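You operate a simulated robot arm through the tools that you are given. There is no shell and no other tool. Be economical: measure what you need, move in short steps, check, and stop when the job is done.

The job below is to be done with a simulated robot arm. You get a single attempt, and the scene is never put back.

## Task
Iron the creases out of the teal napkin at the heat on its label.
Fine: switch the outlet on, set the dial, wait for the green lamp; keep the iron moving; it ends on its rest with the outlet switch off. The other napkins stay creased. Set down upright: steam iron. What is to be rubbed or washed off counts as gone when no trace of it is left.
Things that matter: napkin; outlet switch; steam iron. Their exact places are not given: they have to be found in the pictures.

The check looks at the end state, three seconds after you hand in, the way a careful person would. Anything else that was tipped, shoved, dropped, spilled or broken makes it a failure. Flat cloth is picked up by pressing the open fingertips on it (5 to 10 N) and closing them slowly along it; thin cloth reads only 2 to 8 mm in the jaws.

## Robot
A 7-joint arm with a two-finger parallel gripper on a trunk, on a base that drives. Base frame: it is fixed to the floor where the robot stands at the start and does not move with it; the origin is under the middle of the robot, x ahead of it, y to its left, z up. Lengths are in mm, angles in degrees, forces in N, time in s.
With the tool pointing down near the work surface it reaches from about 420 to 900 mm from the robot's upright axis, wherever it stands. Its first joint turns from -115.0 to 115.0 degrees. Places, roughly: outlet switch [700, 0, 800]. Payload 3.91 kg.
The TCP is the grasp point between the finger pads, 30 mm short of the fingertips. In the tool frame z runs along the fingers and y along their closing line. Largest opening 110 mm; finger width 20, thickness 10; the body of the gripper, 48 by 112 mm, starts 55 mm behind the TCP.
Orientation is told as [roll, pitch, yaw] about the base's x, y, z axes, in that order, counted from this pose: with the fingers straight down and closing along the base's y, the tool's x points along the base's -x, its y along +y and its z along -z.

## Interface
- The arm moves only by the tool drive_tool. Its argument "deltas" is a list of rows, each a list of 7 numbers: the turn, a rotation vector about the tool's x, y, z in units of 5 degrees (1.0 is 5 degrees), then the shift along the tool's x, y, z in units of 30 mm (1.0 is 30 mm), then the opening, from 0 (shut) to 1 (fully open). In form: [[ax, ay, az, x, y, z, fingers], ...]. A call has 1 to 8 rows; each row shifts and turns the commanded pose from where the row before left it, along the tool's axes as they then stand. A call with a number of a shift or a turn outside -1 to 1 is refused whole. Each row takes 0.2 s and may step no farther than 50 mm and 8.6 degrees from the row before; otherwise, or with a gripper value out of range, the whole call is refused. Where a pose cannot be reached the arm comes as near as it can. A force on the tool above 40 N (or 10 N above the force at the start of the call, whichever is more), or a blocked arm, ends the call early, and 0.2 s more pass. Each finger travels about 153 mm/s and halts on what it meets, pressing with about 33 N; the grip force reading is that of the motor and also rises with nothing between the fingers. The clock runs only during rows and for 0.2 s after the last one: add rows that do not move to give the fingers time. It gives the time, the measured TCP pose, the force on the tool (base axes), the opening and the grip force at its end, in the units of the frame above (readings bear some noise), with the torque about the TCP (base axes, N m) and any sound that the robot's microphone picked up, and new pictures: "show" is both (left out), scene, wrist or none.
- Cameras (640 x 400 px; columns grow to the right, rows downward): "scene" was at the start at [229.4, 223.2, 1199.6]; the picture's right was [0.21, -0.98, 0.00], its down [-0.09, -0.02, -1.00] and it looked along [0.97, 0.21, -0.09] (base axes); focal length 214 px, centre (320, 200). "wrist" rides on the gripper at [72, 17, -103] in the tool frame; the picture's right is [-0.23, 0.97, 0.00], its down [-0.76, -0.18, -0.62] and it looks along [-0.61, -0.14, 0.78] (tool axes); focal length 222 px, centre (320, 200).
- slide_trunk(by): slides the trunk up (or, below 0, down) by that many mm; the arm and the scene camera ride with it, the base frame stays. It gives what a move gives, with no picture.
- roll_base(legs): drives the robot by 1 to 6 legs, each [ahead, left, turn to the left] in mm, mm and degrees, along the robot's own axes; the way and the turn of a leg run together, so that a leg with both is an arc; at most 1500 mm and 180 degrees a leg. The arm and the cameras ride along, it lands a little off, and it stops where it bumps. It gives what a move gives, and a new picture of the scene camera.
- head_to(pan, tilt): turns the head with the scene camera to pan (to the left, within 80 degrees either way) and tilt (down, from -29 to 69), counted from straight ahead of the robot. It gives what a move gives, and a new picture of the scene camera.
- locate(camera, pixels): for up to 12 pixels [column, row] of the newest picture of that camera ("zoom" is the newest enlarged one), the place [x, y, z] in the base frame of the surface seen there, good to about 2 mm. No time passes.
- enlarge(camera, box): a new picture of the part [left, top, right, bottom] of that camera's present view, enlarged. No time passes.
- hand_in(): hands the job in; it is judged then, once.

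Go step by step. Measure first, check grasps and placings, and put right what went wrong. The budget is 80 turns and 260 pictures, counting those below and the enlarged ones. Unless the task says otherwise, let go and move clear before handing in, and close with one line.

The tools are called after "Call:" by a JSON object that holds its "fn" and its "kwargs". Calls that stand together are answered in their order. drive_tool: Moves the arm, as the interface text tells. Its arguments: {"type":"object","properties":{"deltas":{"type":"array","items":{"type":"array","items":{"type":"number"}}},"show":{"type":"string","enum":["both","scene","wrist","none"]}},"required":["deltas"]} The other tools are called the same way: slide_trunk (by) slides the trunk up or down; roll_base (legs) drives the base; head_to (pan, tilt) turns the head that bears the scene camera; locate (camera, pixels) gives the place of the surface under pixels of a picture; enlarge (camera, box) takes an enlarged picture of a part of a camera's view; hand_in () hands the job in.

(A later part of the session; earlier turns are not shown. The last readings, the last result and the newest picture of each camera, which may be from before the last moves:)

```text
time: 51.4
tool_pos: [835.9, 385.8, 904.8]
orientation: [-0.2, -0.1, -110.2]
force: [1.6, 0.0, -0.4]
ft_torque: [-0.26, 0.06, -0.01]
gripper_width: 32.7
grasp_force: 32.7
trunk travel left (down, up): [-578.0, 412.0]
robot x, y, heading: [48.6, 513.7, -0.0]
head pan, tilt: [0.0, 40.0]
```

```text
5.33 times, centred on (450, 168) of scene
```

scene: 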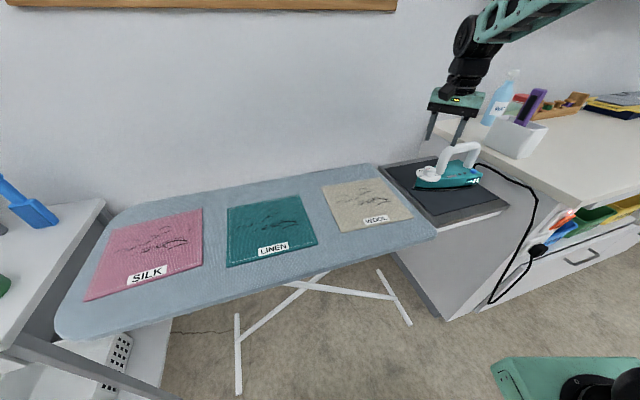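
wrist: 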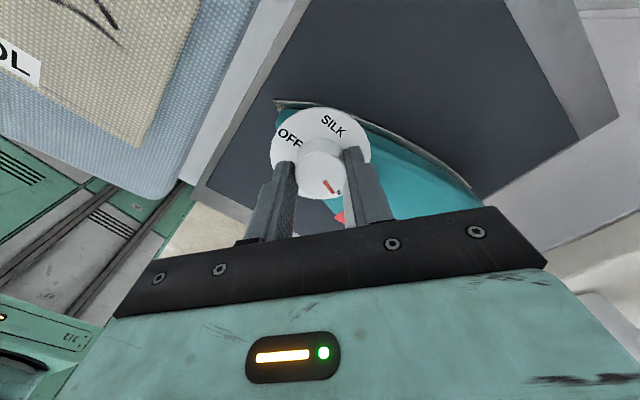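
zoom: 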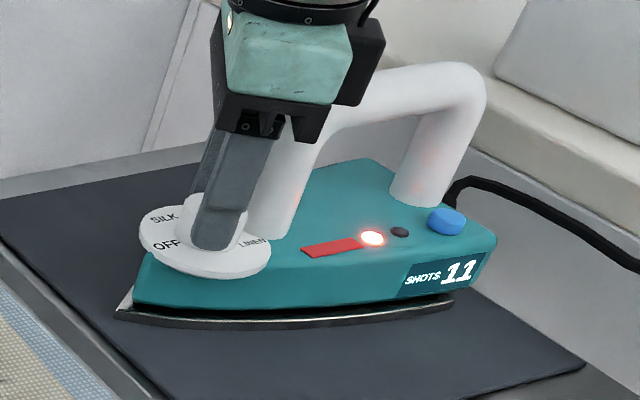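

The pointer is about 200° from OFF. I'll release, lift away and check it against the LINEN label.

Call:
{"fn": "drive_tool", "kwargs": {"deltas": [[0, 0, 0, 0, 0, 0, 0.38], [0, 0, 0, 0, 0, 0, 0.38], [0, 0, -1, 0, 0, -1, 0.38], [0, 0, -1, 0, 0, -1, 0.38], [0, 0, -1, 0, 0, -1, 0.38], [0, 0, -1, 0, 0, -1, 0.38], [0, 0, -1, 1, 0, -0.8, 0.38], [0, 0, 0, 1, 0, 0, 0.38]], "show": "wrist"}}

Call:
{"fn": "enlarge", "kwargs": {"camera": "scene", "box": [412, 155, 462, 195]}}

Call:
{"fn": "locate", "kwargs": {"camera": "zoom", "pixels": [[100, 145], [400, 145], [180, 110], [250, 60], [290, 120], [190, 200], [60, 120], [30, 130]]}}

Call:
{"fn": "enlarge", "kwargs": {"camera": "wrist", "box": [250, 50, 400, 200]}}

```text
time: 53.2
tool_pos: [831.6, 443.9, 1048.3]
orientation: [-0.1, 0.0, -85.0]
force: [0.3, -0.1, -0.9]
ft_torque: [0.02, -0.05, 0.01]
gripper_width: 41.9
grasp_force: 0.1
trunk travel left (down, up): [-578.0, 412.0]
robot x, y, heading: [50.3, 515.3, 0.0]
head pan, tilt: [0.0, 40.0]
```

wrist: 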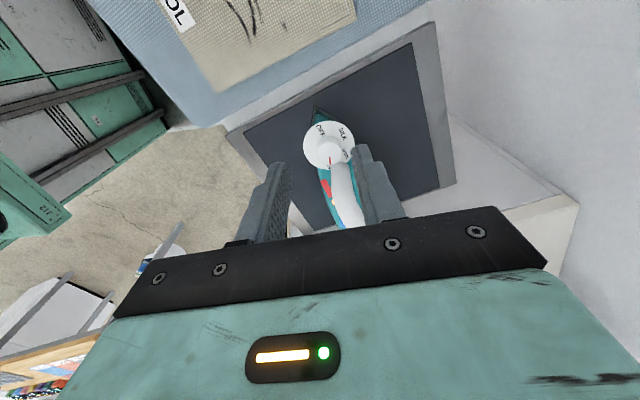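

```text
10.00 times, centred on (437, 175) of scene
```

zoom: 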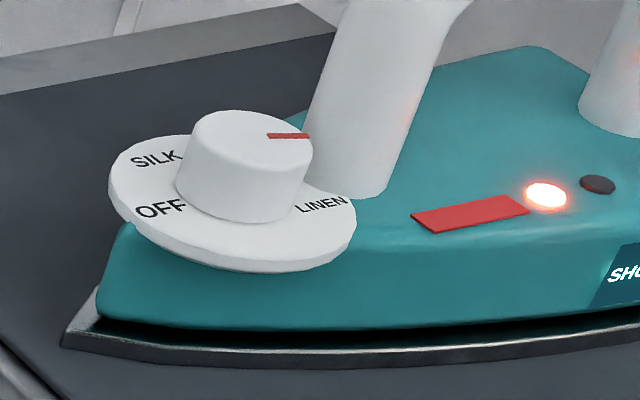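

```text
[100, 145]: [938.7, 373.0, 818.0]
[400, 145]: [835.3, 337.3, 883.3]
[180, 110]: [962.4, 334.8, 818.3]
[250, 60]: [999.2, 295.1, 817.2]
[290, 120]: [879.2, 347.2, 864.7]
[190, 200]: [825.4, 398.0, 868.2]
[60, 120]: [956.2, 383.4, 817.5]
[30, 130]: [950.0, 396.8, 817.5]
```

```text
2.67 times, centred on (325, 125) of wrist
```

zoom: 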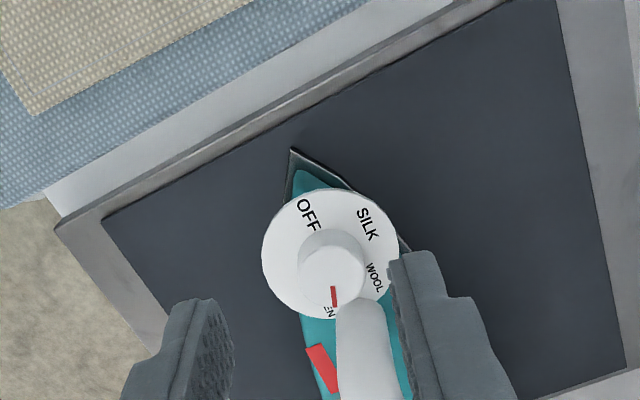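

Call:
{"fn": "locate", "kwargs": {"camera": "scene", "pixels": [[437.2, 175.5], [421.0, 176.0], [420.5, 171.0], [432.0, 168.6], [435.5, 168.6], [428.0, 179.0], [440, 180]]}}

Call:
{"fn": "locate", "kwargs": {"camera": "zoom", "pixels": [[307, 213], [368, 223], [374, 277], [331, 312], [333, 290], [334, 304], [263, 255], [397, 240]]}}

```text
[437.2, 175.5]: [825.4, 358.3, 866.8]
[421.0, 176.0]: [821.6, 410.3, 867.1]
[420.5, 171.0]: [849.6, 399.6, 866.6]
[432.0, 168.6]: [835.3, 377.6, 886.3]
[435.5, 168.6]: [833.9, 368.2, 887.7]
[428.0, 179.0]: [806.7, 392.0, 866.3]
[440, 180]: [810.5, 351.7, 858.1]
```

```text
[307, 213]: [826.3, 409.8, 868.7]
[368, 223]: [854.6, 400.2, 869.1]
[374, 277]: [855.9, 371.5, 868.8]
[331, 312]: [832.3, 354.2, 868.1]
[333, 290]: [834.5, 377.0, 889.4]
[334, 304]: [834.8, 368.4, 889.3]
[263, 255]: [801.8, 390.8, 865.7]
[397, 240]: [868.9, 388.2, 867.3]
```

The labels sit 75° apart around centre (835,385), with LINEN at −110° in base; the pointer is at −91°. I'll re-grip and turn it 20° further.

Call:
{"fn": "drive_tool", "kwargs": {"deltas": [[0, 0, -1, 0, 0, 0, 0.38], [0, 0, -1, 0, 0, 0, 0.38], [0, 0, 0, -0.95, -0.2, 0, 0.38], [0, 0, 0, -0.96, -0.2, 0, 0.38], [0, 0, 0, 0, 0, 1, 0.38], [0, 0, 0, 0, 0, 1, 0.38], [0, 0, 0, 0, 0, 1, 0.38]], "show": "none"}}

Call:
{"fn": "drive_tool", "kwargs": {"deltas": [[0, 0, 0, 0, 0, 1, 0.38], [0, 0, 0, 0, 0, 0.78, 0.38], [0, 0, 0, 0, 0, 0, 0.28], [0, 0, 0, 0, 0, 0, 0.2], [0, 0, 0, 0, 0, 0, 0.2], [0, 0, 1, 0, 0, 0, 0.2], [0, 0, 1, 0, 0, 0, 0.2], [0, 0, 1, 0, 0, 0, 0.2]], "show": "none"}}

Call:
{"fn": "drive_tool", "kwargs": {"deltas": [[0, 0, 1, 0, 0, 0, 0.2], [0, 0, 0, 0, 0, 0, 0.2], [0, 0, 0, 0, 0, 0, 0.38], [0, 0, 0, 0, 0, 0, 0.38], [0, 0, 0, 0, 0, -1, 0.38], [0, 0, 0, 0, 0, -1, 0.38], [0, 0, 0, 0, 0, -1, 0.38], [0, 0, 0, 1, 0, -1, 0.38]], "show": "none"}}

Call:
{"fn": "enlarge", "kwargs": {"camera": "scene", "box": [412, 155, 462, 195]}}

Call:
{"fn": "enlarge", "kwargs": {"camera": "scene", "box": [400, 130, 500, 205]}}

```text
time: 54.8
tool_pos: [837.7, 385.4, 961.4]
orientation: [-0.1, 0.0, -75.1]
force: [-0.2, 0.1, -0.1]
ft_torque: [0.0, -0.01, -0.04]
gripper_width: 41.5
grasp_force: 0.1
trunk travel left (down, up): [-578.0, 412.0]
robot x, y, heading: [51.4, 515.1, -0.3]
head pan, tilt: [0.0, 40.0]
```

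```text
time: 56.6
tool_pos: [836.3, 385.8, 905.5]
orientation: [0.0, 0.1, -90.1]
force: [1.5, -2.2, 0.7]
ft_torque: [0.16, -0.1, 0.0]
gripper_width: 32.6
grasp_force: 32.7
trunk travel left (down, up): [-578.0, 412.0]
robot x, y, heading: [49.2, 509.9, 0.0]
head pan, tilt: [0.0, 40.0]
```

```text
time: 58.4
tool_pos: [838.1, 415.4, 1026.8]
orientation: [-0.1, 0.0, -95.1]
force: [-0.6, -0.6, 0.5]
ft_torque: [0.03, 0.0, 0.01]
gripper_width: 42.0
grasp_force: 0.1
trunk travel left (down, up): [-578.0, 412.0]
robot x, y, heading: [49.5, 513.7, -0.2]
head pan, tilt: [0.0, 40.0]
```

```text
10.00 times, centred on (437, 175) of scene
```

zoom: 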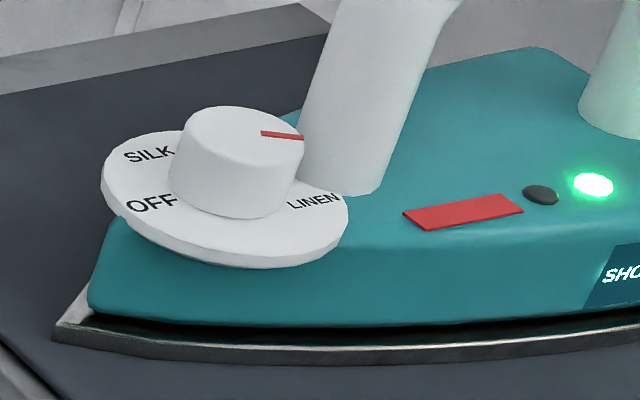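

```text
5.33 times, centred on (450, 168) of scene
```

zoom: 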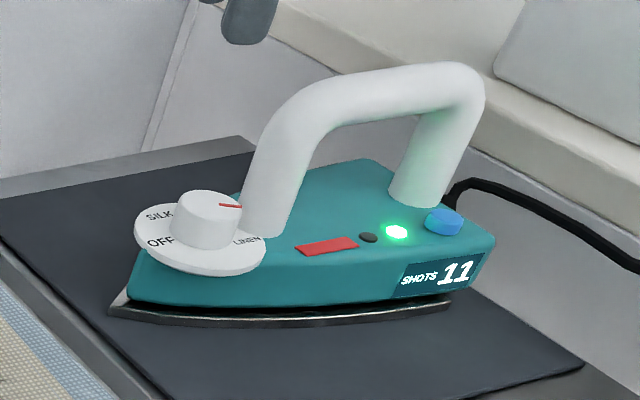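

The green lamp is lit, so it's at temperature. I'll check the pointer angle against LINEN more exactly.

Call:
{"fn": "locate", "kwargs": {"camera": "scene", "pixels": [[431.4, 168.3], [433.3, 168.5], [435.0, 168.7], [436.3, 175.2], [420.1, 175.4], [419.8, 170.5]]}}

Call:
{"fn": "drive_tool", "kwargs": {"deltas": [[0, 0, -1, 0, 0, 0, 0.38], [0, 0, -1, 0, 0, 0, 0.38]], "show": "wrist"}}

Call:
{"fn": "enlarge", "kwargs": {"camera": "wrist", "box": [250, 50, 400, 200]}}

```text
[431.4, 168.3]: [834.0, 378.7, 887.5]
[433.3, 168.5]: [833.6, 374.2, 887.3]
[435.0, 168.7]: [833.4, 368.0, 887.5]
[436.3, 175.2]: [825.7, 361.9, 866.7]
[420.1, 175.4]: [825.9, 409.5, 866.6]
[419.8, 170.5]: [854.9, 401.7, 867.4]
```

```text
time: 59.0
tool_pos: [840.2, 416.8, 1026.3]
orientation: [0.0, 0.0, -85.0]
force: [0.5, 0.8, 0.1]
ft_torque: [0.0, 0.02, 0.01]
gripper_width: 41.6
grasp_force: 0.1
trunk travel left (down, up): [-578.0, 412.0]
robot x, y, heading: [55.7, 513.4, -0.0]
head pan, tilt: [0.0, 40.0]
```

wrist: 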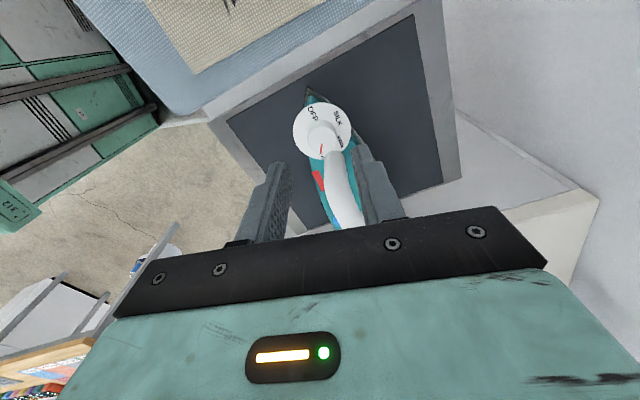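

```text
2.67 times, centred on (325, 125) of wrist
```

zoom: 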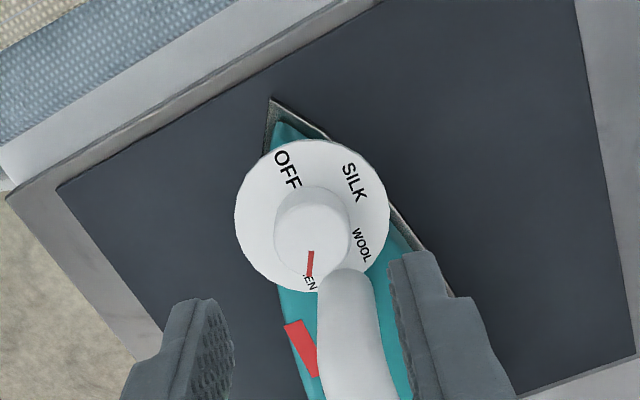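

Call:
{"fn": "locate", "kwargs": {"camera": "zoom", "pixels": [[312, 254], [308, 276], [286, 168], [354, 182], [362, 245], [310, 282], [236, 215], [390, 200], [345, 290], [272, 102], [355, 350]]}}

Call:
{"fn": "enlarge", "kwargs": {"camera": "wrist", "box": [290, 90, 360, 170]}}

```text
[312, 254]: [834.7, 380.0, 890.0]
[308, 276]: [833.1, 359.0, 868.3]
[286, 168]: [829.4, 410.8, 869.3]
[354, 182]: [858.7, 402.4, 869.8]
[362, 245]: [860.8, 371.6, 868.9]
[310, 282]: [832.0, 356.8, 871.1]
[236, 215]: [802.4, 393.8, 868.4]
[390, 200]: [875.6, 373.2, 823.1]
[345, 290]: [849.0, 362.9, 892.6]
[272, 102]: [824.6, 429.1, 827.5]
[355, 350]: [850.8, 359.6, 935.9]
```

```text
5.00 times, centred on (325, 130) of wrist
```

zoom: 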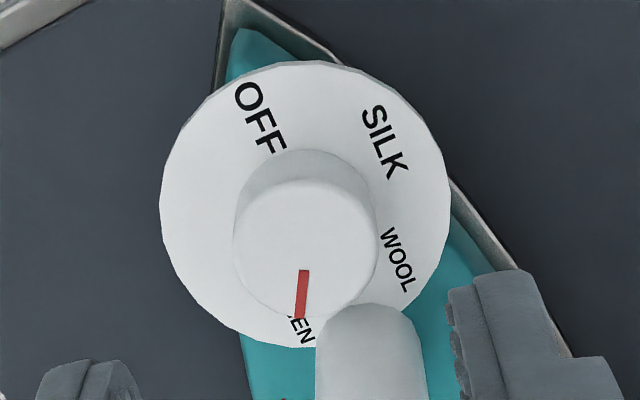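

The pointer is still about 10° short of LINEN's centre. I'll add one small 8° turn to be safe.

Call:
{"fn": "drive_tool", "kwargs": {"deltas": [[0, 0, 0, -1, -0.2, 0, 0.38], [0, 0, 0, 0, 0, 1, 0.38], [0, 0, 0, 0, 0, 1, 0.38], [0, 0, 0, 0, 0, 1, 0.38], [0, 0, 0, 0, 0, 1, 0.38], [0, 0, 0, 0, 0, 0, 0.28], [0, 0, 0, 0, 0, 0, 0.2], [0, 0, 0, 0, 0, 0, 0.2]], "show": "none"}}

Call:
{"fn": "drive_tool", "kwargs": {"deltas": [[0, 0, 0.8, 0, 0, 0, 0.2], [0, 0, 0.8, 0, 0, 0, 0.2], [0, 0, 0, 0, 0, 0, 0.38], [0, 0, 0, 0, 0, 0, 0.38], [0, 0, -0.8, 0, 0, -1, 0.38], [0, 0, -0.8, 0, 0, -1, 0.38], [0, 0, 0, 0, 0, -1, 0.38], [0, 0, 0, 1, 0, -1, 0.38]], "show": "wrist"}}

Call:
{"fn": "enlarge", "kwargs": {"camera": "wrist", "box": [290, 90, 360, 170]}}

Call:
{"fn": "enlarge", "kwargs": {"camera": "scene", "box": [400, 130, 500, 205]}}

```text
time: 60.8
tool_pos: [836.8, 388.6, 906.5]
orientation: [0.0, 0.0, -85.1]
force: [8.3, -0.3, 4.6]
ft_torque: [0.09, -0.38, 0.05]
gripper_width: 32.8
grasp_force: 32.8
trunk travel left (down, up): [-578.0, 412.0]
robot x, y, heading: [56.2, 515.1, -0.2]
head pan, tilt: [0.0, 40.0]
```

```text
time: 62.6
tool_pos: [830.3, 414.9, 1025.0]
orientation: [-0.2, 0.0, -85.2]
force: [0.1, -0.9, -0.9]
ft_torque: [0.02, 0.04, 0.0]
gripper_width: 41.8
grasp_force: 0.1
trunk travel left (down, up): [-578.0, 412.0]
robot x, y, heading: [51.2, 514.5, -0.3]
head pan, tilt: [0.0, 40.0]
```

wrist: 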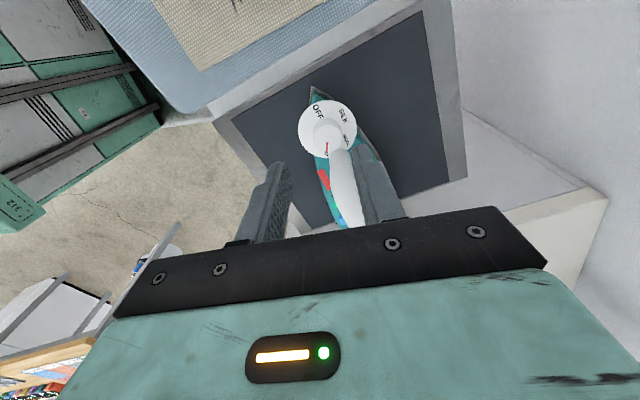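

```text
5.00 times, centred on (325, 130) of wrist
```

zoom: 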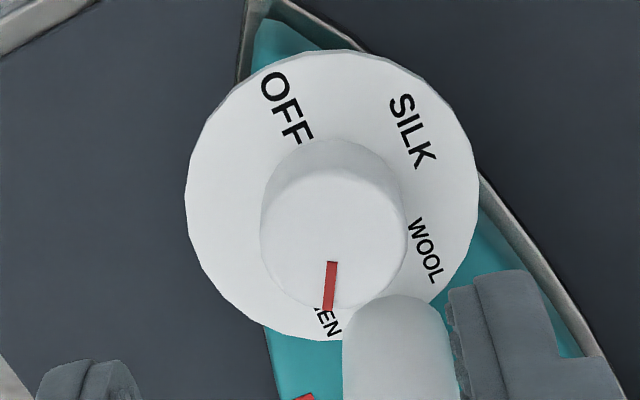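

```text
5.33 times, centred on (450, 168) of scene
```

zoom: 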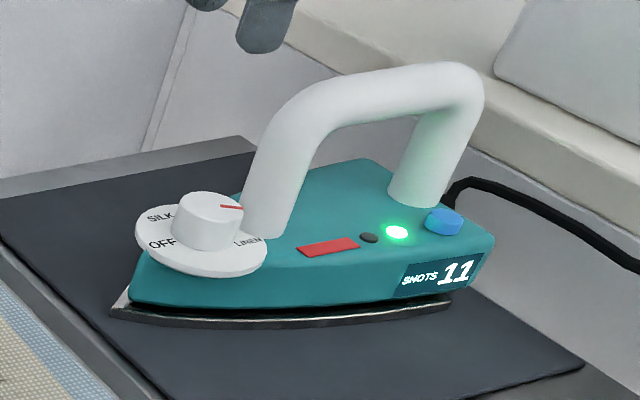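

The pointer settles at the same place again, so it's in LINEN's detent or at the end stop, and the lamp is green. Now I'll measure the handle bar.

Call:
{"fn": "locate", "kwargs": {"camera": "zoom", "pixels": [[330, 75], [330, 85], [330, 100], [330, 118], [380, 70], [380, 80], [380, 105], [430, 65], [430, 80], [430, 98], [290, 130], [460, 75]]}}

Call:
{"fn": "locate", "kwargs": {"camera": "wrist", "pixels": [[325, 180], [345, 180], [360, 180], [335, 200], [348, 200], [362, 210], [345, 222]]}}

```text
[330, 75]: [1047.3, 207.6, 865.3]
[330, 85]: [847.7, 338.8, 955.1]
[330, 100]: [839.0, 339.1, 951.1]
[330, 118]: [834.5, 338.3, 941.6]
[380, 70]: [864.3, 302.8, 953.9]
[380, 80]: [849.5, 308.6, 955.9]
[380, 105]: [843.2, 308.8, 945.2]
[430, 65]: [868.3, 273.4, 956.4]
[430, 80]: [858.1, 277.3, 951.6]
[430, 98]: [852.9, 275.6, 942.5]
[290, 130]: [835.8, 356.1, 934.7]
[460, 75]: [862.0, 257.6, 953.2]
```

```text
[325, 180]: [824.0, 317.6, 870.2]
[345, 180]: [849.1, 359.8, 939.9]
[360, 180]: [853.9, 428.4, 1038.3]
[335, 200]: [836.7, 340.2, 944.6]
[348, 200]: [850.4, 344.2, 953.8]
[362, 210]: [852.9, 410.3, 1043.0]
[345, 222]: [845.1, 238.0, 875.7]
```

The bar's axis runs at about 106° with its centre at (857,303,943). I'll turn to yaw −74, move over it and descend with fingers open around the bar.

Call:
{"fn": "drive_tool", "kwargs": {"deltas": [[0, 0, -1, 0, 0, 0, 0.6], [0, 0, -1, 0, 0, 0, 0.6], [0, 0, -0.2, -0.95, -0.04, 0, 0.6], [0, 0, 0, -0.96, -0.04, 0, 0.6], [0, 0, 0, -0.96, -0.05, 0, 0.6], [0, 0, 0, -0.96, -0.05, 0, 0.6]], "show": "wrist"}}

Call:
{"fn": "locate", "kwargs": {"camera": "wrist", "pixels": [[300, 120], [310, 120], [320, 120], [330, 120], [300, 160], [310, 160], [320, 160], [330, 160]]}}

```text
time: 64.0
tool_pos: [860.0, 305.5, 1026.7]
orientation: [-0.1, 0.0, -74.0]
force: [0.3, -0.3, -0.6]
ft_torque: [-0.02, -0.02, -0.02]
gripper_width: 65.7
grasp_force: 0.0
trunk travel left (down, up): [-578.0, 412.0]
robot x, y, heading: [51.6, 516.8, -0.4]
head pan, tilt: [0.0, 40.0]
```

wrist: 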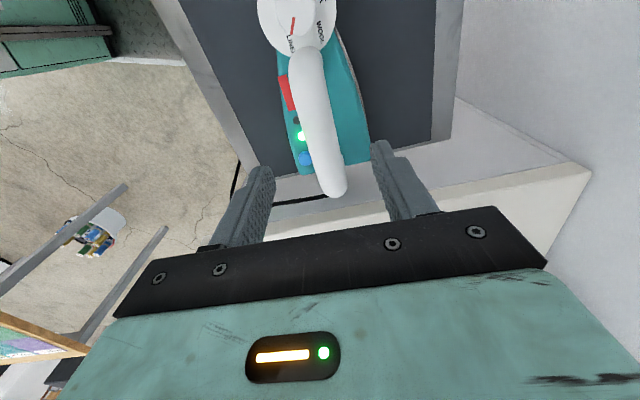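

```text
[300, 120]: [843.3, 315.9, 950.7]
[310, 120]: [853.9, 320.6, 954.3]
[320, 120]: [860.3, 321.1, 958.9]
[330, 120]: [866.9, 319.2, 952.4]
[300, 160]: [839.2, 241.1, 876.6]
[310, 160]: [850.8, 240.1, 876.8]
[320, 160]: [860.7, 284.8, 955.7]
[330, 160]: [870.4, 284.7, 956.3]
```

The bar is centred between the fingers, and the pointer lines up with LINEN. I'll descend and close on the handle.

Call:
{"fn": "drive_tool", "kwargs": {"deltas": [[0, 0, 0, 0, 0, 0.95, 0.6], [0, 0, 0, 0, 0, 0.95, 0.6], [0, 0, 0, 0, 0, 0.9, 0.6], [0, 0, 0, 0, 0, 0, 0.4], [0, 0, 0, 0, 0, 0, 0.25], [0, 0, 0, 0, 0, 0, 0.15], [0, 0, 0, 0, 0, 0, 0.15]], "show": "wrist"}}

Call:
{"fn": "enlarge", "kwargs": {"camera": "scene", "box": [400, 110, 500, 205]}}

```text
time: 65.6
tool_pos: [858.3, 303.4, 942.5]
orientation: [-0.1, 0.0, -74.1]
force: [5.6, 0.2, 1.5]
ft_torque: [0.12, -0.14, -0.11]
gripper_width: 27.4
grasp_force: 32.3
trunk travel left (down, up): [-578.0, 412.0]
robot x, y, heading: [48.0, 513.6, -0.2]
head pan, tilt: [0.0, 40.0]
```

wrist: 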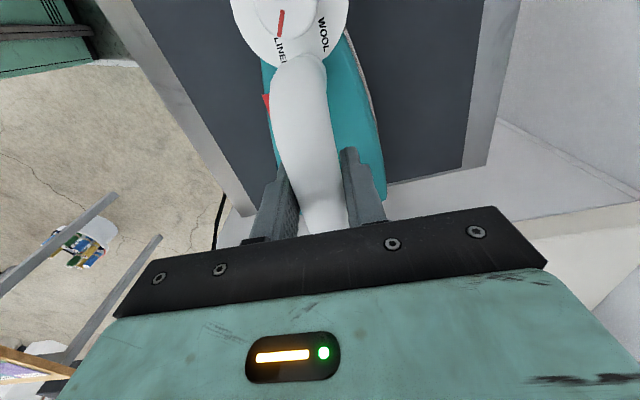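

```text
4.21 times, centred on (450, 158) of scene
```

zoom: 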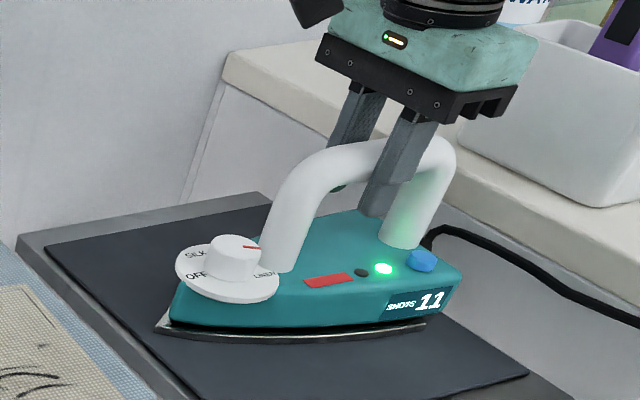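

The handle is gripped (27.4 mm). I'll lift 60 mm and check the load and tilt.

Call:
{"fn": "drive_tool", "kwargs": {"deltas": [[0, 0, 0, 0, 0, -0.4, 0.15], [0, 0, 0, 0, 0, -0.6, 0.15], [0, 0, 0, 0, 0, -1, 0.15]], "show": "wrist"}}

Call:
{"fn": "enlarge", "kwargs": {"camera": "scene", "box": [400, 90, 500, 205]}}

```text
time: 66.4
tool_pos: [861.4, 300.4, 1001.5]
orientation: [-0.1, 0.0, -74.1]
force: [1.0, 0.3, -11.1]
ft_torque: [-0.15, -0.01, -0.01]
gripper_width: 27.5
grasp_force: 33.5
trunk travel left (down, up): [-578.0, 412.0]
robot x, y, heading: [50.6, 517.2, -0.1]
head pan, tilt: [0.0, 40.0]
```

wrist: 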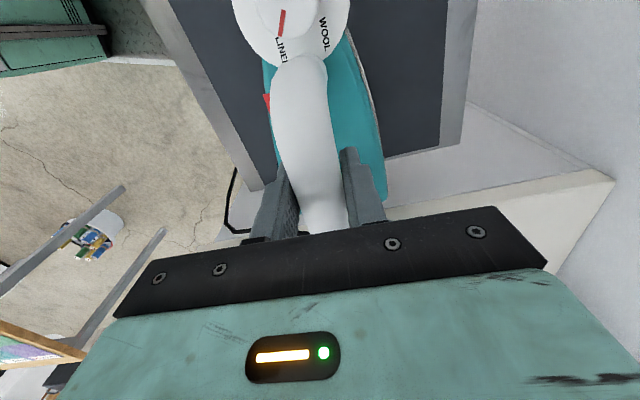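

```text
3.48 times, centred on (450, 148) of scene
```

zoom: 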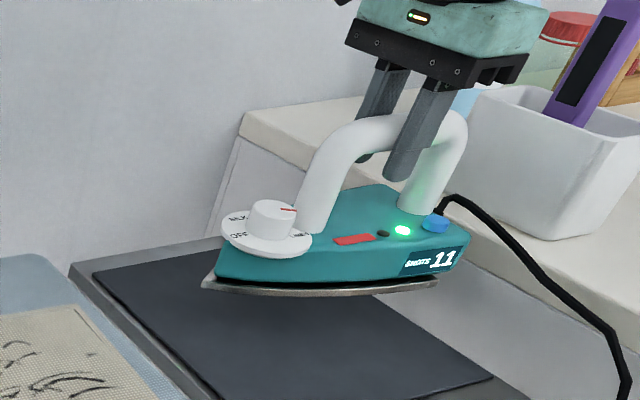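

The iron hangs level (11 N). I'll carry it along its axis toward the teal napkin at sole height ≈878, and measure the neighbouring napkins' edges.

Call:
{"fn": "locate", "kwargs": {"camera": "scene", "pixels": [[321, 187], [342, 232], [203, 209], [203, 266], [200, 190], [330, 170], [300, 262], [230, 283]]}}

Call:
{"fn": "drive_tool", "kwargs": {"deltas": [[0, 0, 0, 0.95, 0, -0.1, 0.15], [0, 0, 0, 0.95, -0.1, 0, 0.15], [0, 0, 0, 0.95, -0.13, 0, 0.15], [0, 0, 0, 0.95, -0.13, 0, 0.15], [0, 0, 0, 0.95, -0.13, 0, 0.15], [0, 0, 0, 0.95, -0.13, 0, 0.15], [0, 0, 0, 0.95, -0.13, 0, 0.15], [0, 0, 0, 0.95, -0.13, 0, 0.15]], "show": "scene"}}

```text
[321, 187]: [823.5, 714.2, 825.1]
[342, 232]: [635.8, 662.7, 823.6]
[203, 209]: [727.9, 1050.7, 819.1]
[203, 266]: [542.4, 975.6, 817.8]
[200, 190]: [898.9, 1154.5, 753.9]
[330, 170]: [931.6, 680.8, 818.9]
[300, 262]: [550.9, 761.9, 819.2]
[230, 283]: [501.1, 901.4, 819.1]
```

```text
time: 68.2
tool_pos: [770.1, 514.5, 1004.8]
orientation: [-0.1, 0.0, -74.1]
force: [0.9, -0.4, -10.3]
ft_torque: [-0.15, -0.02, -0.01]
gripper_width: 27.7
grasp_force: 32.4
trunk travel left (down, up): [-578.0, 412.0]
robot x, y, heading: [51.3, 514.4, -0.3]
head pan, tilt: [0.0, 40.0]
```

scene: 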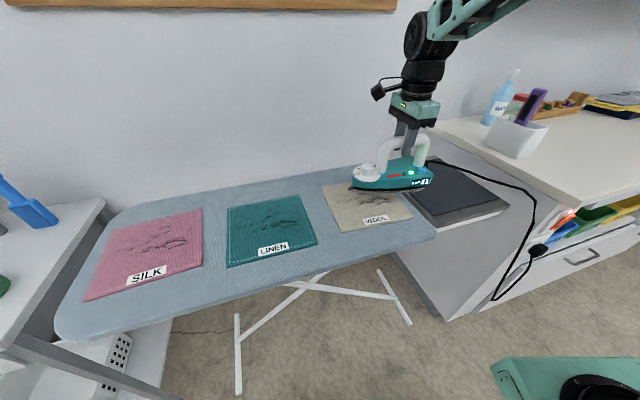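

No trouble with the cable. Wool ends at u≈460 and silk begins at u≈795 along the iron's axis, so there's room. I'll carry on to hover over the teal napkin.

Call:
{"fn": "drive_tool", "kwargs": {"deltas": [[0, 0, 0, 0.97, -0.15, 0, 0.15], [0, 0, 0, 0.97, -0.16, 0, 0.15], [0, 0, 0, 0.97, -0.16, 0, 0.15], [0, 0, 0, 0.97, -0.16, 0, 0.15], [0, 0, 0, 0.97, -0.16, 0, 0.15], [0, 0, 0, 0.97, -0.16, 0, 0.15], [0, 0, 0, 0.97, -0.16, 0, 0.15], [0, 0, 0, 0.97, -0.16, 0, 0.15]], "show": "none"}}

Call:
{"fn": "drive_tool", "kwargs": {"deltas": [[0, 0, 0, 0.97, -0.16, 0, 0.15], [0, 0, 0, 0.97, -0.16, 0, 0.15], [0, 0, 0, 0.7, -0.16, 0, 0.15]], "show": "both"}}

```text
time: 70.0
tool_pos: [672.1, 730.3, 1006.0]
orientation: [-0.1, 0.0, -74.1]
force: [0.1, -1.1, -10.5]
ft_torque: [-0.15, -0.06, -0.04]
gripper_width: 27.9
grasp_force: 32.6
trunk travel left (down, up): [-578.0, 412.0]
robot x, y, heading: [49.2, 516.9, -0.2]
head pan, tilt: [0.0, 40.0]
```

```text
time: 70.8
tool_pos: [634.1, 802.1, 1006.5]
orientation: [-0.1, 0.0, -74.2]
force: [0.9, -0.8, -11.6]
ft_torque: [-0.13, -0.03, -0.05]
gripper_width: 27.7
grasp_force: 32.8
trunk travel left (down, up): [-578.0, 412.0]
robot x, y, heading: [52.7, 518.7, 0.1]
head pan, tilt: [0.0, 40.0]
```

scene: 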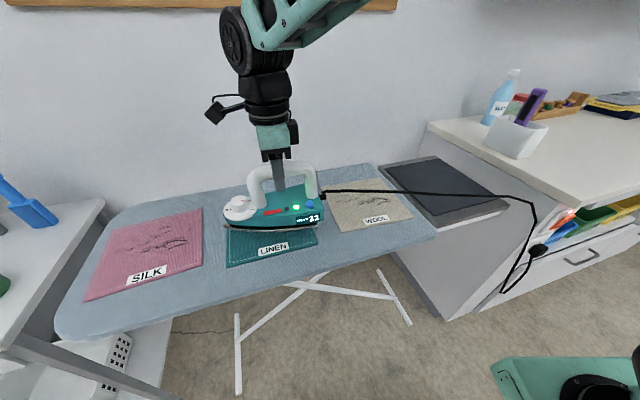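
wrist: 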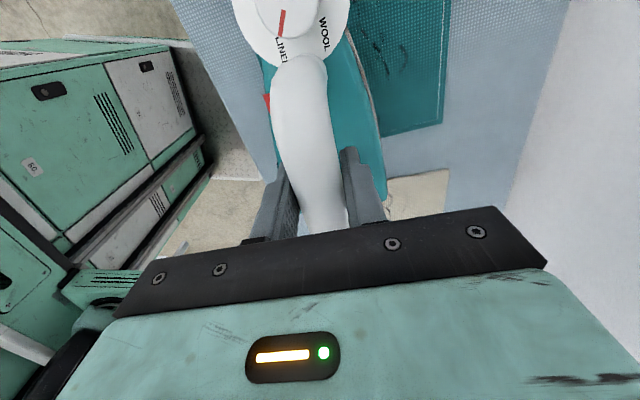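

Hovering over the teal napkin. I'll descend while already moving, then stroke across it.

Call:
{"fn": "drive_tool", "kwargs": {"deltas": [[0, 0, 0, 0, -0.7, 1, 0.15], [0, 0, 0, 0, 0.5, 0.85, 0.15], [0, 0, 0, 0, 0.9, 0.13, 0.15], [0, 0, 0, 0, 1, 0, 0.15], [0, 0, 0, 0, 1, 0, 0.15], [0, 0, 0, 0, 1, 0, 0.15], [0, 0, 0, 0.7, 0.3, 0, 0.15], [0, 0, 0, 0.2, -1, 0, 0.15]], "show": "none"}}

Call:
{"fn": "drive_tool", "kwargs": {"deltas": [[0, 0, 0, 0, -1, 0, 0.15], [0, 0, 0, 0, -1, 0, 0.15], [0, 0, 0, 0, -1, 0, 0.15], [0, 0, 0, 0.4, -0.6, 0, 0.15], [0, 0, 0, 0.2, 1, 0, 0.15], [0, 0, 0, 0, 1, 0, 0.15], [0, 0, 0, 0, 1, 0, 0.15], [0, 0, 0, 0, 1, 0, 0.15]], "show": "scene"}}

```text
time: 72.6
tool_pos: [712.0, 852.1, 942.0]
orientation: [-0.3, -0.2, -74.1]
force: [0.9, -0.5, -11.1]
ft_torque: [-0.11, -0.02, 0.0]
gripper_width: 28.0
grasp_force: 32.5
trunk travel left (down, up): [-578.0, 412.0]
robot x, y, heading: [49.4, 515.0, -0.0]
head pan, tilt: [0.0, 40.0]
```

```text
time: 74.4
tool_pos: [719.6, 870.5, 946.1]
orientation: [-0.3, 0.0, -74.1]
force: [0.3, -0.1, -10.8]
ft_torque: [-0.1, -0.1, -0.03]
gripper_width: 27.7
grasp_force: 23.9
trunk travel left (down, up): [-578.0, 412.0]
robot x, y, heading: [51.9, 511.8, 0.1]
head pan, tilt: [0.0, 40.0]
```

scene: 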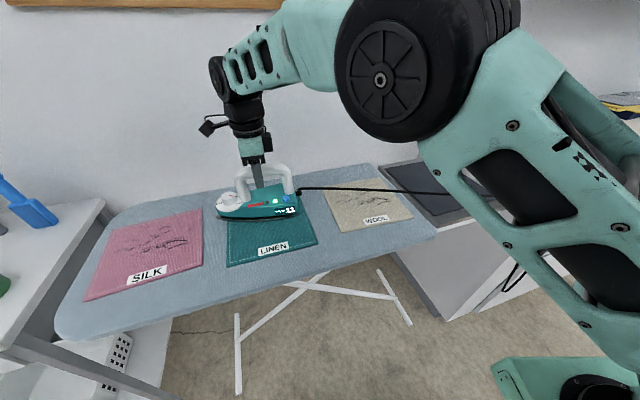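

The force is still −11 N, so the sole is not loaded on the cloth. I'll lower gradually while stroking.

Call:
{"fn": "drive_tool", "kwargs": {"deltas": [[0, 0, 0, 0, -0.8, 0.07, 0.15], [0, 0, 0, 0, -0.8, 0.07, 0.15], [0, 0, 0, 0, -0.8, 0.07, 0.15], [0, 0, 0, 0, -0.8, 0, 0.15]], "show": "scene"}}

Call:
{"fn": "enlarge", "kwargs": {"camera": "scene", "box": [200, 150, 330, 270]}}

```text
time: 75.4
tool_pos: [628.7, 849.5, 940.0]
orientation: [-0.1, 0.0, -74.1]
force: [4.2, 1.4, 10.3]
ft_torque: [-0.29, 0.14, 0.03]
gripper_width: 27.7
grasp_force: 33.2
trunk travel left (down, up): [-578.0, 412.0]
robot x, y, heading: [47.2, 515.1, -0.1]
head pan, tilt: [0.0, 40.0]
```

scene: 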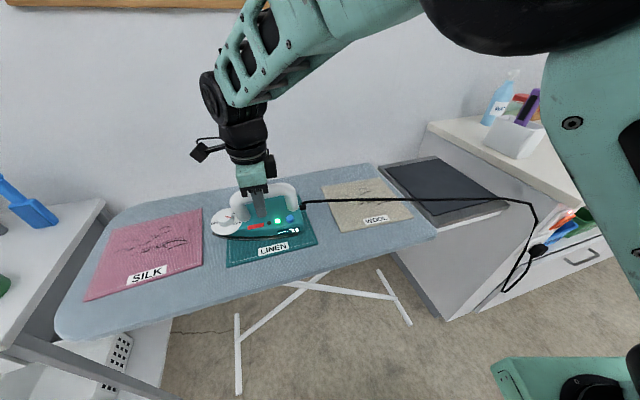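

```text
3.33 times, centred on (265, 210) of scene
```

zoom: 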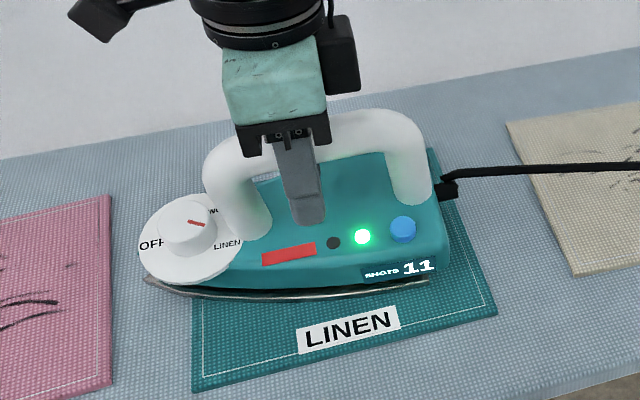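

The sole now presses the cloth with about 20 N at z≈940. I'll keep stroking across at several offsets.

Call:
{"fn": "drive_tool", "kwargs": {"deltas": [[0, 0, 0, 0, 0.9, -0.02, 0.15], [0, 0, 0, 0, 0.9, 0, 0.15], [0, 0, 0, 0, 0.9, 0, 0.15], [0, 0, 0, 0, 0.9, 0, 0.15], [0, 0, 0, -0.8, 0, 0, 0.15], [0, 0, 0, 0, -0.9, 0, 0.15], [0, 0, 0, 0, -0.9, 0, 0.15], [0, 0, 0, 0, -0.9, 0, 0.15]], "show": "none"}}

Call:
{"fn": "drive_tool", "kwargs": {"deltas": [[0, 0, 0, 0, -0.9, 0, 0.15], [0, 0, 0, -0.8, -0.3, 0, 0.15], [0, 0, 0, 0, 0.9, 0, 0.15], [0, 0, 0, 0, 0.9, 0, 0.15], [0, 0, 0, 0, 0.9, 0, 0.15], [0, 0, 0, 0, 0.9, 0, 0.15], [0, 0, 0, -0.5, 0.3, 0, 0.15], [0, 0, 0, 0, -0.9, 0, 0.15]], "show": "none"}}

Call:
{"fn": "drive_tool", "kwargs": {"deltas": [[0, 0, 0, 0, -0.9, 0, 0.15], [0, 0, 0, 0, -0.9, 0, 0.15], [0, 0, 0, 0, -0.9, 0, 0.15], [0, 0, 0, 0, -0.9, -0.2, 0.15], [0, 0, 0, -0.3, -0.9, -0.8, 0.15], [0, 0, 0, -0.5, -0.9, -1, 0.15], [0, 0, 0, -1, 0, -0.5, 0.15], [0, 0, 0, -1, 0, 0, 0.15]], "show": "scene"}}

Call:
{"fn": "enlarge", "kwargs": {"camera": "scene", "box": [200, 150, 330, 270]}}

```text
time: 77.2
tool_pos: [660.3, 831.5, 938.7]
orientation: [-0.1, 0.0, -74.1]
force: [0.6, 0.4, -11.5]
ft_torque: [-0.12, -0.03, 0.02]
gripper_width: 27.5
grasp_force: 33.0
trunk travel left (down, up): [-578.0, 412.0]
robot x, y, heading: [48.9, 515.8, -0.0]
head pan, tilt: [0.0, 40.0]
```

```text
time: 79.0
tool_pos: [725.4, 811.0, 941.1]
orientation: [0.1, 0.1, -74.1]
force: [3.2, 2.9, 4.8]
ft_torque: [0.46, 0.3, -0.11]
gripper_width: 27.6
grasp_force: 32.6
trunk travel left (down, up): [-578.0, 412.0]
robot x, y, heading: [48.2, 516.8, -0.4]
head pan, tilt: [0.0, 40.0]
```

```text
time: 80.8
tool_pos: [589.9, 681.9, 1015.2]
orientation: [-0.2, 0.0, -73.9]
force: [-1.0, 0.9, -11.3]
ft_torque: [-0.04, -0.14, 0.0]
gripper_width: 27.4
grasp_force: 33.2
trunk travel left (down, up): [-578.0, 412.0]
robot x, y, heading: [50.3, 514.7, -0.2]
head pan, tilt: [0.0, 40.0]
```

scene: 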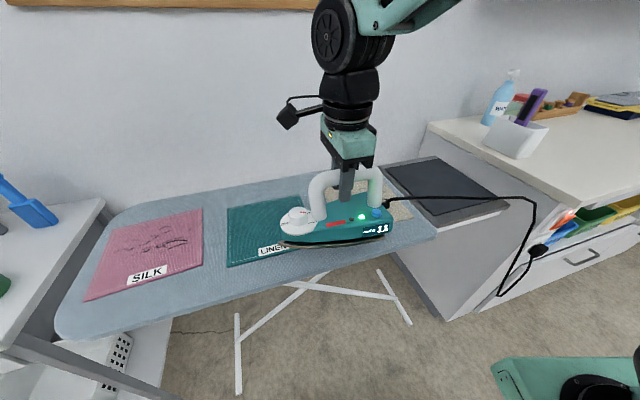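

```text
3.33 times, centred on (265, 210) of scene
```

zoom: 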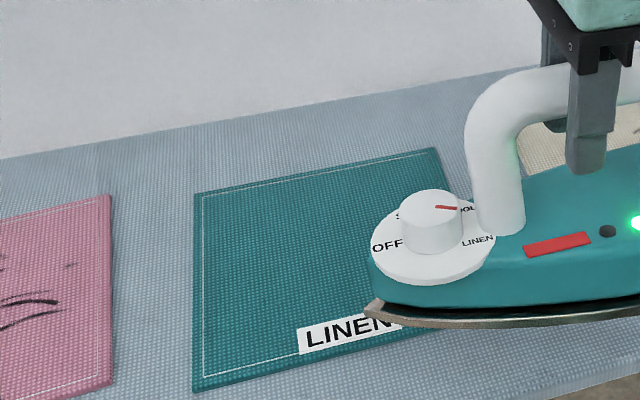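

The visible part of the teal napkin is smooth now. I'll carry the iron back toward the rest and re-check the whole cloth on the way.

Call:
{"fn": "drive_tool", "kwargs": {"deltas": [[0, 0, 0, -0.91, 0.32, 0, 0.15], [0, 0, 0, -0.91, 0.32, 0, 0.15], [0, 0, 0, -0.91, 0.32, 0, 0.15], [0, 0, 0, -0.91, 0.32, 0, 0.15], [0, 0, 0, -0.91, 0.32, 0, 0.15], [0, 0, 0, -0.91, 0.32, 0, 0.15], [0, 0, 0, -0.91, 0.32, 0, 0.15], [0, 0, 0, -0.91, 0.32, 0, 0.15]], "show": "scene"}}

Call:
{"fn": "enlarge", "kwargs": {"camera": "scene", "box": [215, 180, 335, 280]}}

Call:
{"fn": "enlarge", "kwargs": {"camera": "scene", "box": [60, 150, 440, 330]}}

```text
time: 82.6
tool_pos: [723.7, 497.3, 1014.5]
orientation: [-0.2, 0.0, -74.1]
force: [-0.3, 0.7, -10.9]
ft_torque: [-0.05, -0.11, 0.01]
gripper_width: 27.7
grasp_force: 32.9
trunk travel left (down, up): [-578.0, 412.0]
robot x, y, heading: [49.7, 514.7, -0.1]
head pan, tilt: [0.0, 40.0]
```

scene: 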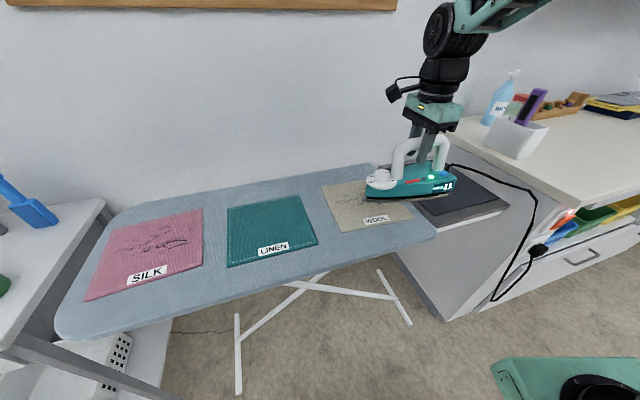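

```text
4.00 times, centred on (275, 230) of scene
```

zoom: 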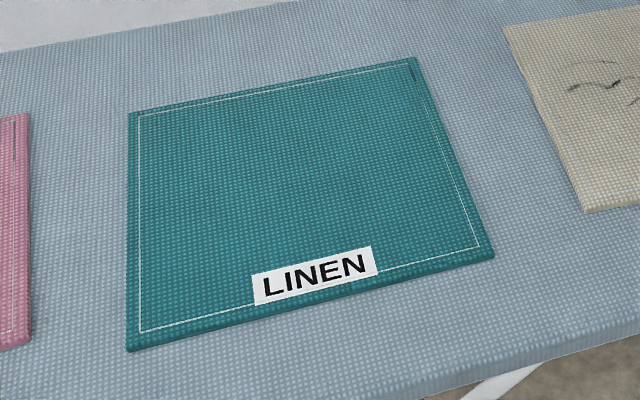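

```text
1.68 times, centred on (250, 240) of scene
```

zoom: 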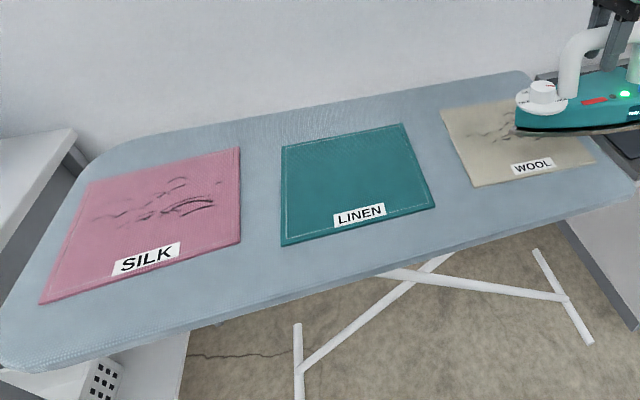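

The creases are gone, except for a dark streak near the top right corner, scene (298,198). I'll look closer and compare it with the other napkins.

Call:
{"fn": "enlarge", "kwargs": {"camera": "scene", "box": [280, 188, 312, 212]}}

Call:
{"fn": "enlarge", "kwargs": {"camera": "scene", "box": [180, 200, 212, 224]}}

Call:
{"fn": "enlarge", "kwargs": {"camera": "scene", "box": [220, 195, 300, 245]}}

```text
16.00 times, centred on (296, 200) of scene
```

zoom: 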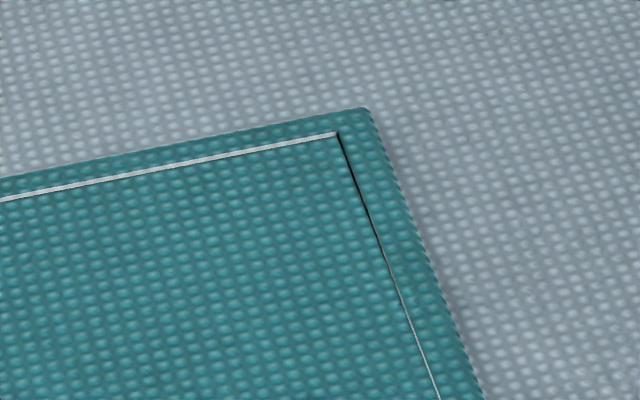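

```text
16.00 times, centred on (196, 212) of scene
```

zoom: 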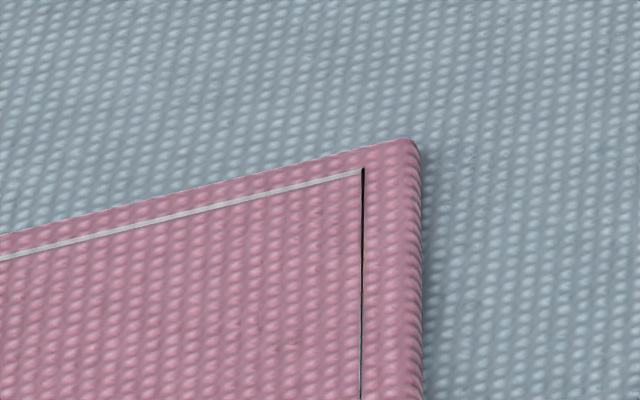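

```text
8.00 times, centred on (260, 220) of scene
```

zoom: 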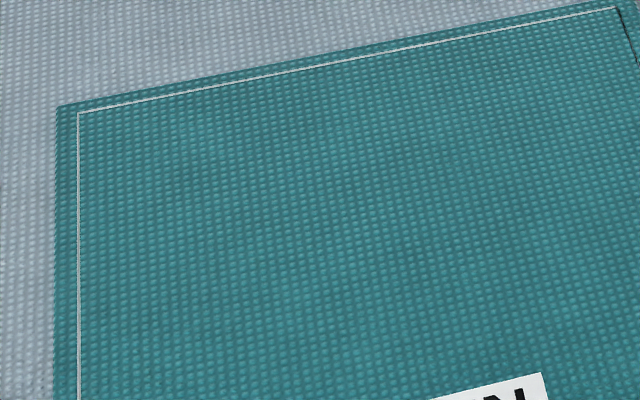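

That streak is only the hem stitching; silk has the same one. One tight look at where the creases were strongest.

Call:
{"fn": "enlarge", "kwargs": {"camera": "scene", "box": [230, 208, 270, 235]}}

Call:
{"fn": "enlarge", "kwargs": {"camera": "scene", "box": [262, 205, 305, 235]}}

Call:
{"fn": "enlarge", "kwargs": {"camera": "scene", "box": [350, 120, 510, 240]}}

```text
14.81 times, centred on (250, 222) of scene
```

zoom: 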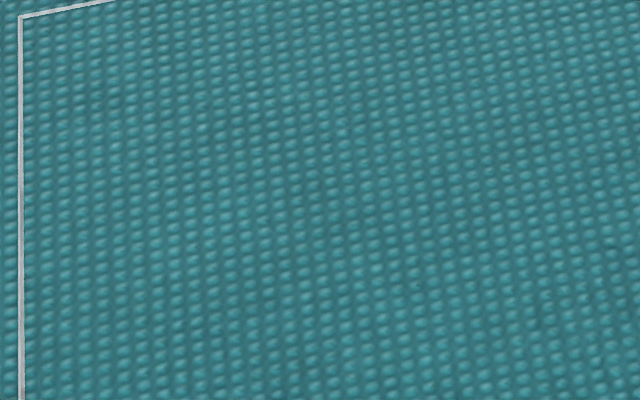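

```text
13.33 times, centred on (284, 220) of scene
```

zoom: 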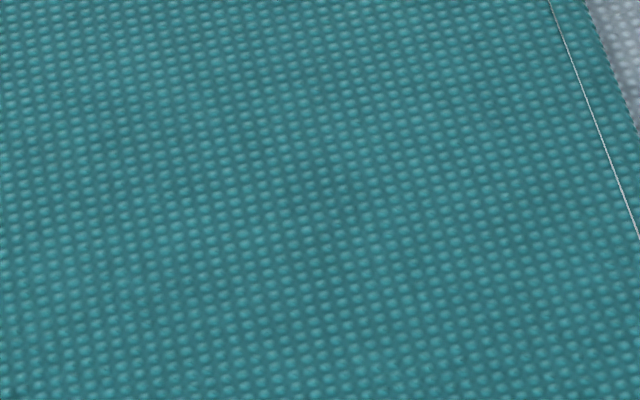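

```text
3.33 times, centred on (430, 180) of scene
```

zoom: 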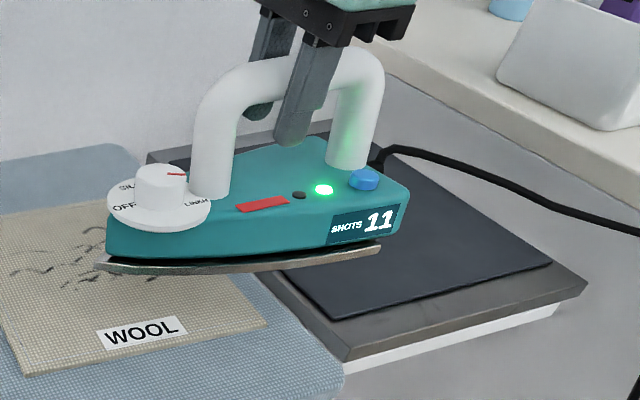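

It's completely smooth. I'll bring the iron back over its rest at the original pose.

Call:
{"fn": "drive_tool", "kwargs": {"deltas": [[0, 0, 0, -0.93, 0.317, 0, 0.15], [0, 0, 0, -0.93, 0.317, 0, 0.15], [0, 0, 0, -0.93, 0.317, 0, 0.15], [0, 0, 0, -0.93, 0.317, 0, 0.15], [0, 0, 0, -0.93, 0.317, 0, 0.15], [0, 0, 0, -0.93, 0.317, 0, 0.15], [0, 0, 0, -0.93, 0.317, 0, 0.15], [0, 0, 0, -0.93, 0.317, 0, 0.15]], "show": "scene"}}

Call:
{"fn": "enlarge", "kwargs": {"camera": "scene", "box": [380, 90, 520, 230]}}

```text
time: 84.4
tool_pos: [857.3, 301.1, 1015.1]
orientation: [-0.1, 0.1, -74.0]
force: [0.0, 1.0, -9.7]
ft_torque: [-0.03, -0.1, 0.01]
gripper_width: 27.5
grasp_force: 33.1
trunk travel left (down, up): [-578.0, 412.0]
robot x, y, heading: [49.2, 516.7, -0.2]
head pan, tilt: [0.0, 40.0]
```

scene: 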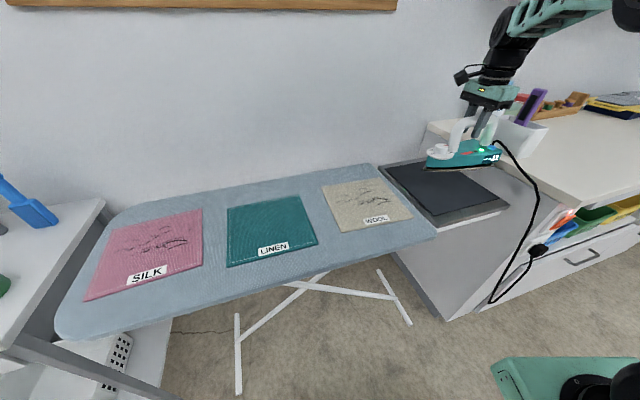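

```text
2.86 times, centred on (450, 160) of scene
```

zoom: 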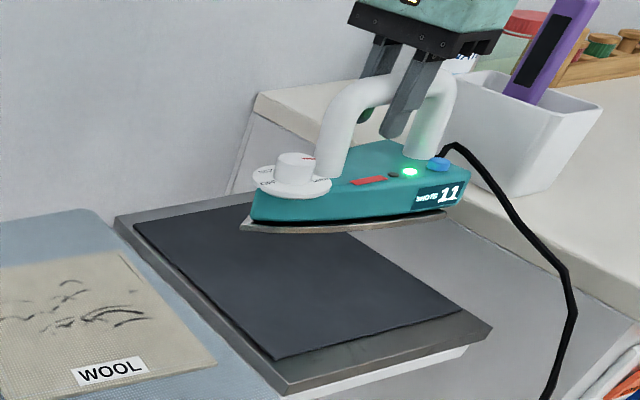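

The iron is over its original place. I'll lower it gently until the rest takes the weight.

Call:
{"fn": "drive_tool", "kwargs": {"deltas": [[0, 0, 0, 0, 0, 0.9, 0.15], [0, 0, 0, 0, 0, 0.9, 0.15], [0, 0, 0, 0, 0.05, 0.4, 0.15], [0, 0, 0, 0, 0, 0.15, 0.15], [0, 0, 0, 0, 0, 0.07, 0.15], [0, 0, 0, 0, 0, 0.05, 0.15]], "show": "scene"}}

Call:
{"fn": "enlarge", "kwargs": {"camera": "scene", "box": [380, 90, 520, 230]}}

```text
time: 85.8
tool_pos: [859.2, 302.3, 940.6]
orientation: [-0.3, 0.0, -74.0]
force: [-0.3, 0.3, -10.8]
ft_torque: [-0.04, -0.09, 0.0]
gripper_width: 27.7
grasp_force: 32.9
trunk travel left (down, up): [-578.0, 412.0]
robot x, y, heading: [48.3, 517.0, -0.2]
head pan, tilt: [0.0, 40.0]
```

scene: 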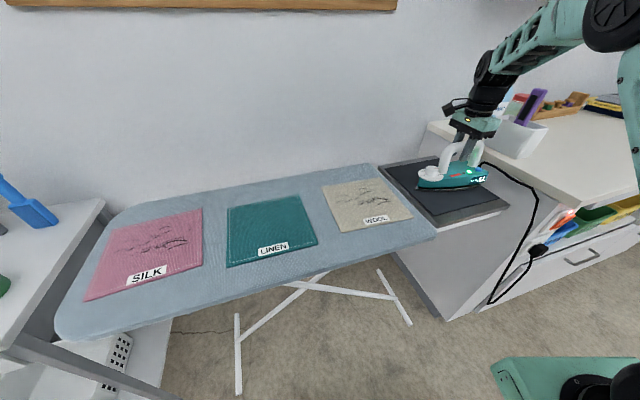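

```text
2.86 times, centred on (450, 160) of scene
```

zoom: 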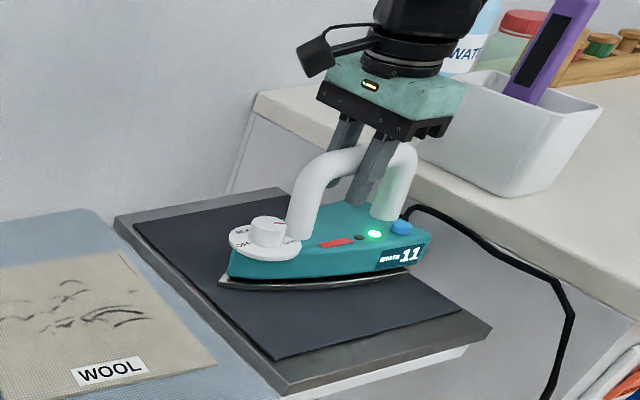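

No load on the rest yet; the handle shifted a few mm in the grip. I'll lower further in small steps.

Call:
{"fn": "drive_tool", "kwargs": {"deltas": [[0, 0, 0, 0, 0, 0.1, 0.15], [0, 0, 0, 0, 0, 0.07, 0.15]], "show": "none"}}

Call:
{"fn": "drive_tool", "kwargs": {"deltas": [[0, 0, 0, 0, 0, 0.05, 0.15], [0, 0, 0, 0, 0, 0, 0.15]], "show": "none"}}

```text
time: 86.4
tool_pos: [860.1, 300.0, 939.0]
orientation: [0.1, -0.2, -74.2]
force: [-1.9, -8.5, 10.9]
ft_torque: [0.85, 0.15, 0.11]
gripper_width: 27.7
grasp_force: 32.5
trunk travel left (down, up): [-578.0, 412.0]
robot x, y, heading: [48.0, 516.8, -0.1]
head pan, tilt: [0.0, 40.0]
```

```text
time: 87.0
tool_pos: [856.8, 300.3, 934.5]
orientation: [0.0, 0.0, -74.2]
force: [-5.3, -11.9, 19.7]
ft_torque: [-0.01, -0.03, 0.02]
gripper_width: 27.1
grasp_force: 33.1
trunk travel left (down, up): [-578.0, 412.0]
robot x, y, heading: [50.5, 516.3, -0.1]
head pan, tilt: [0.0, 40.0]
```

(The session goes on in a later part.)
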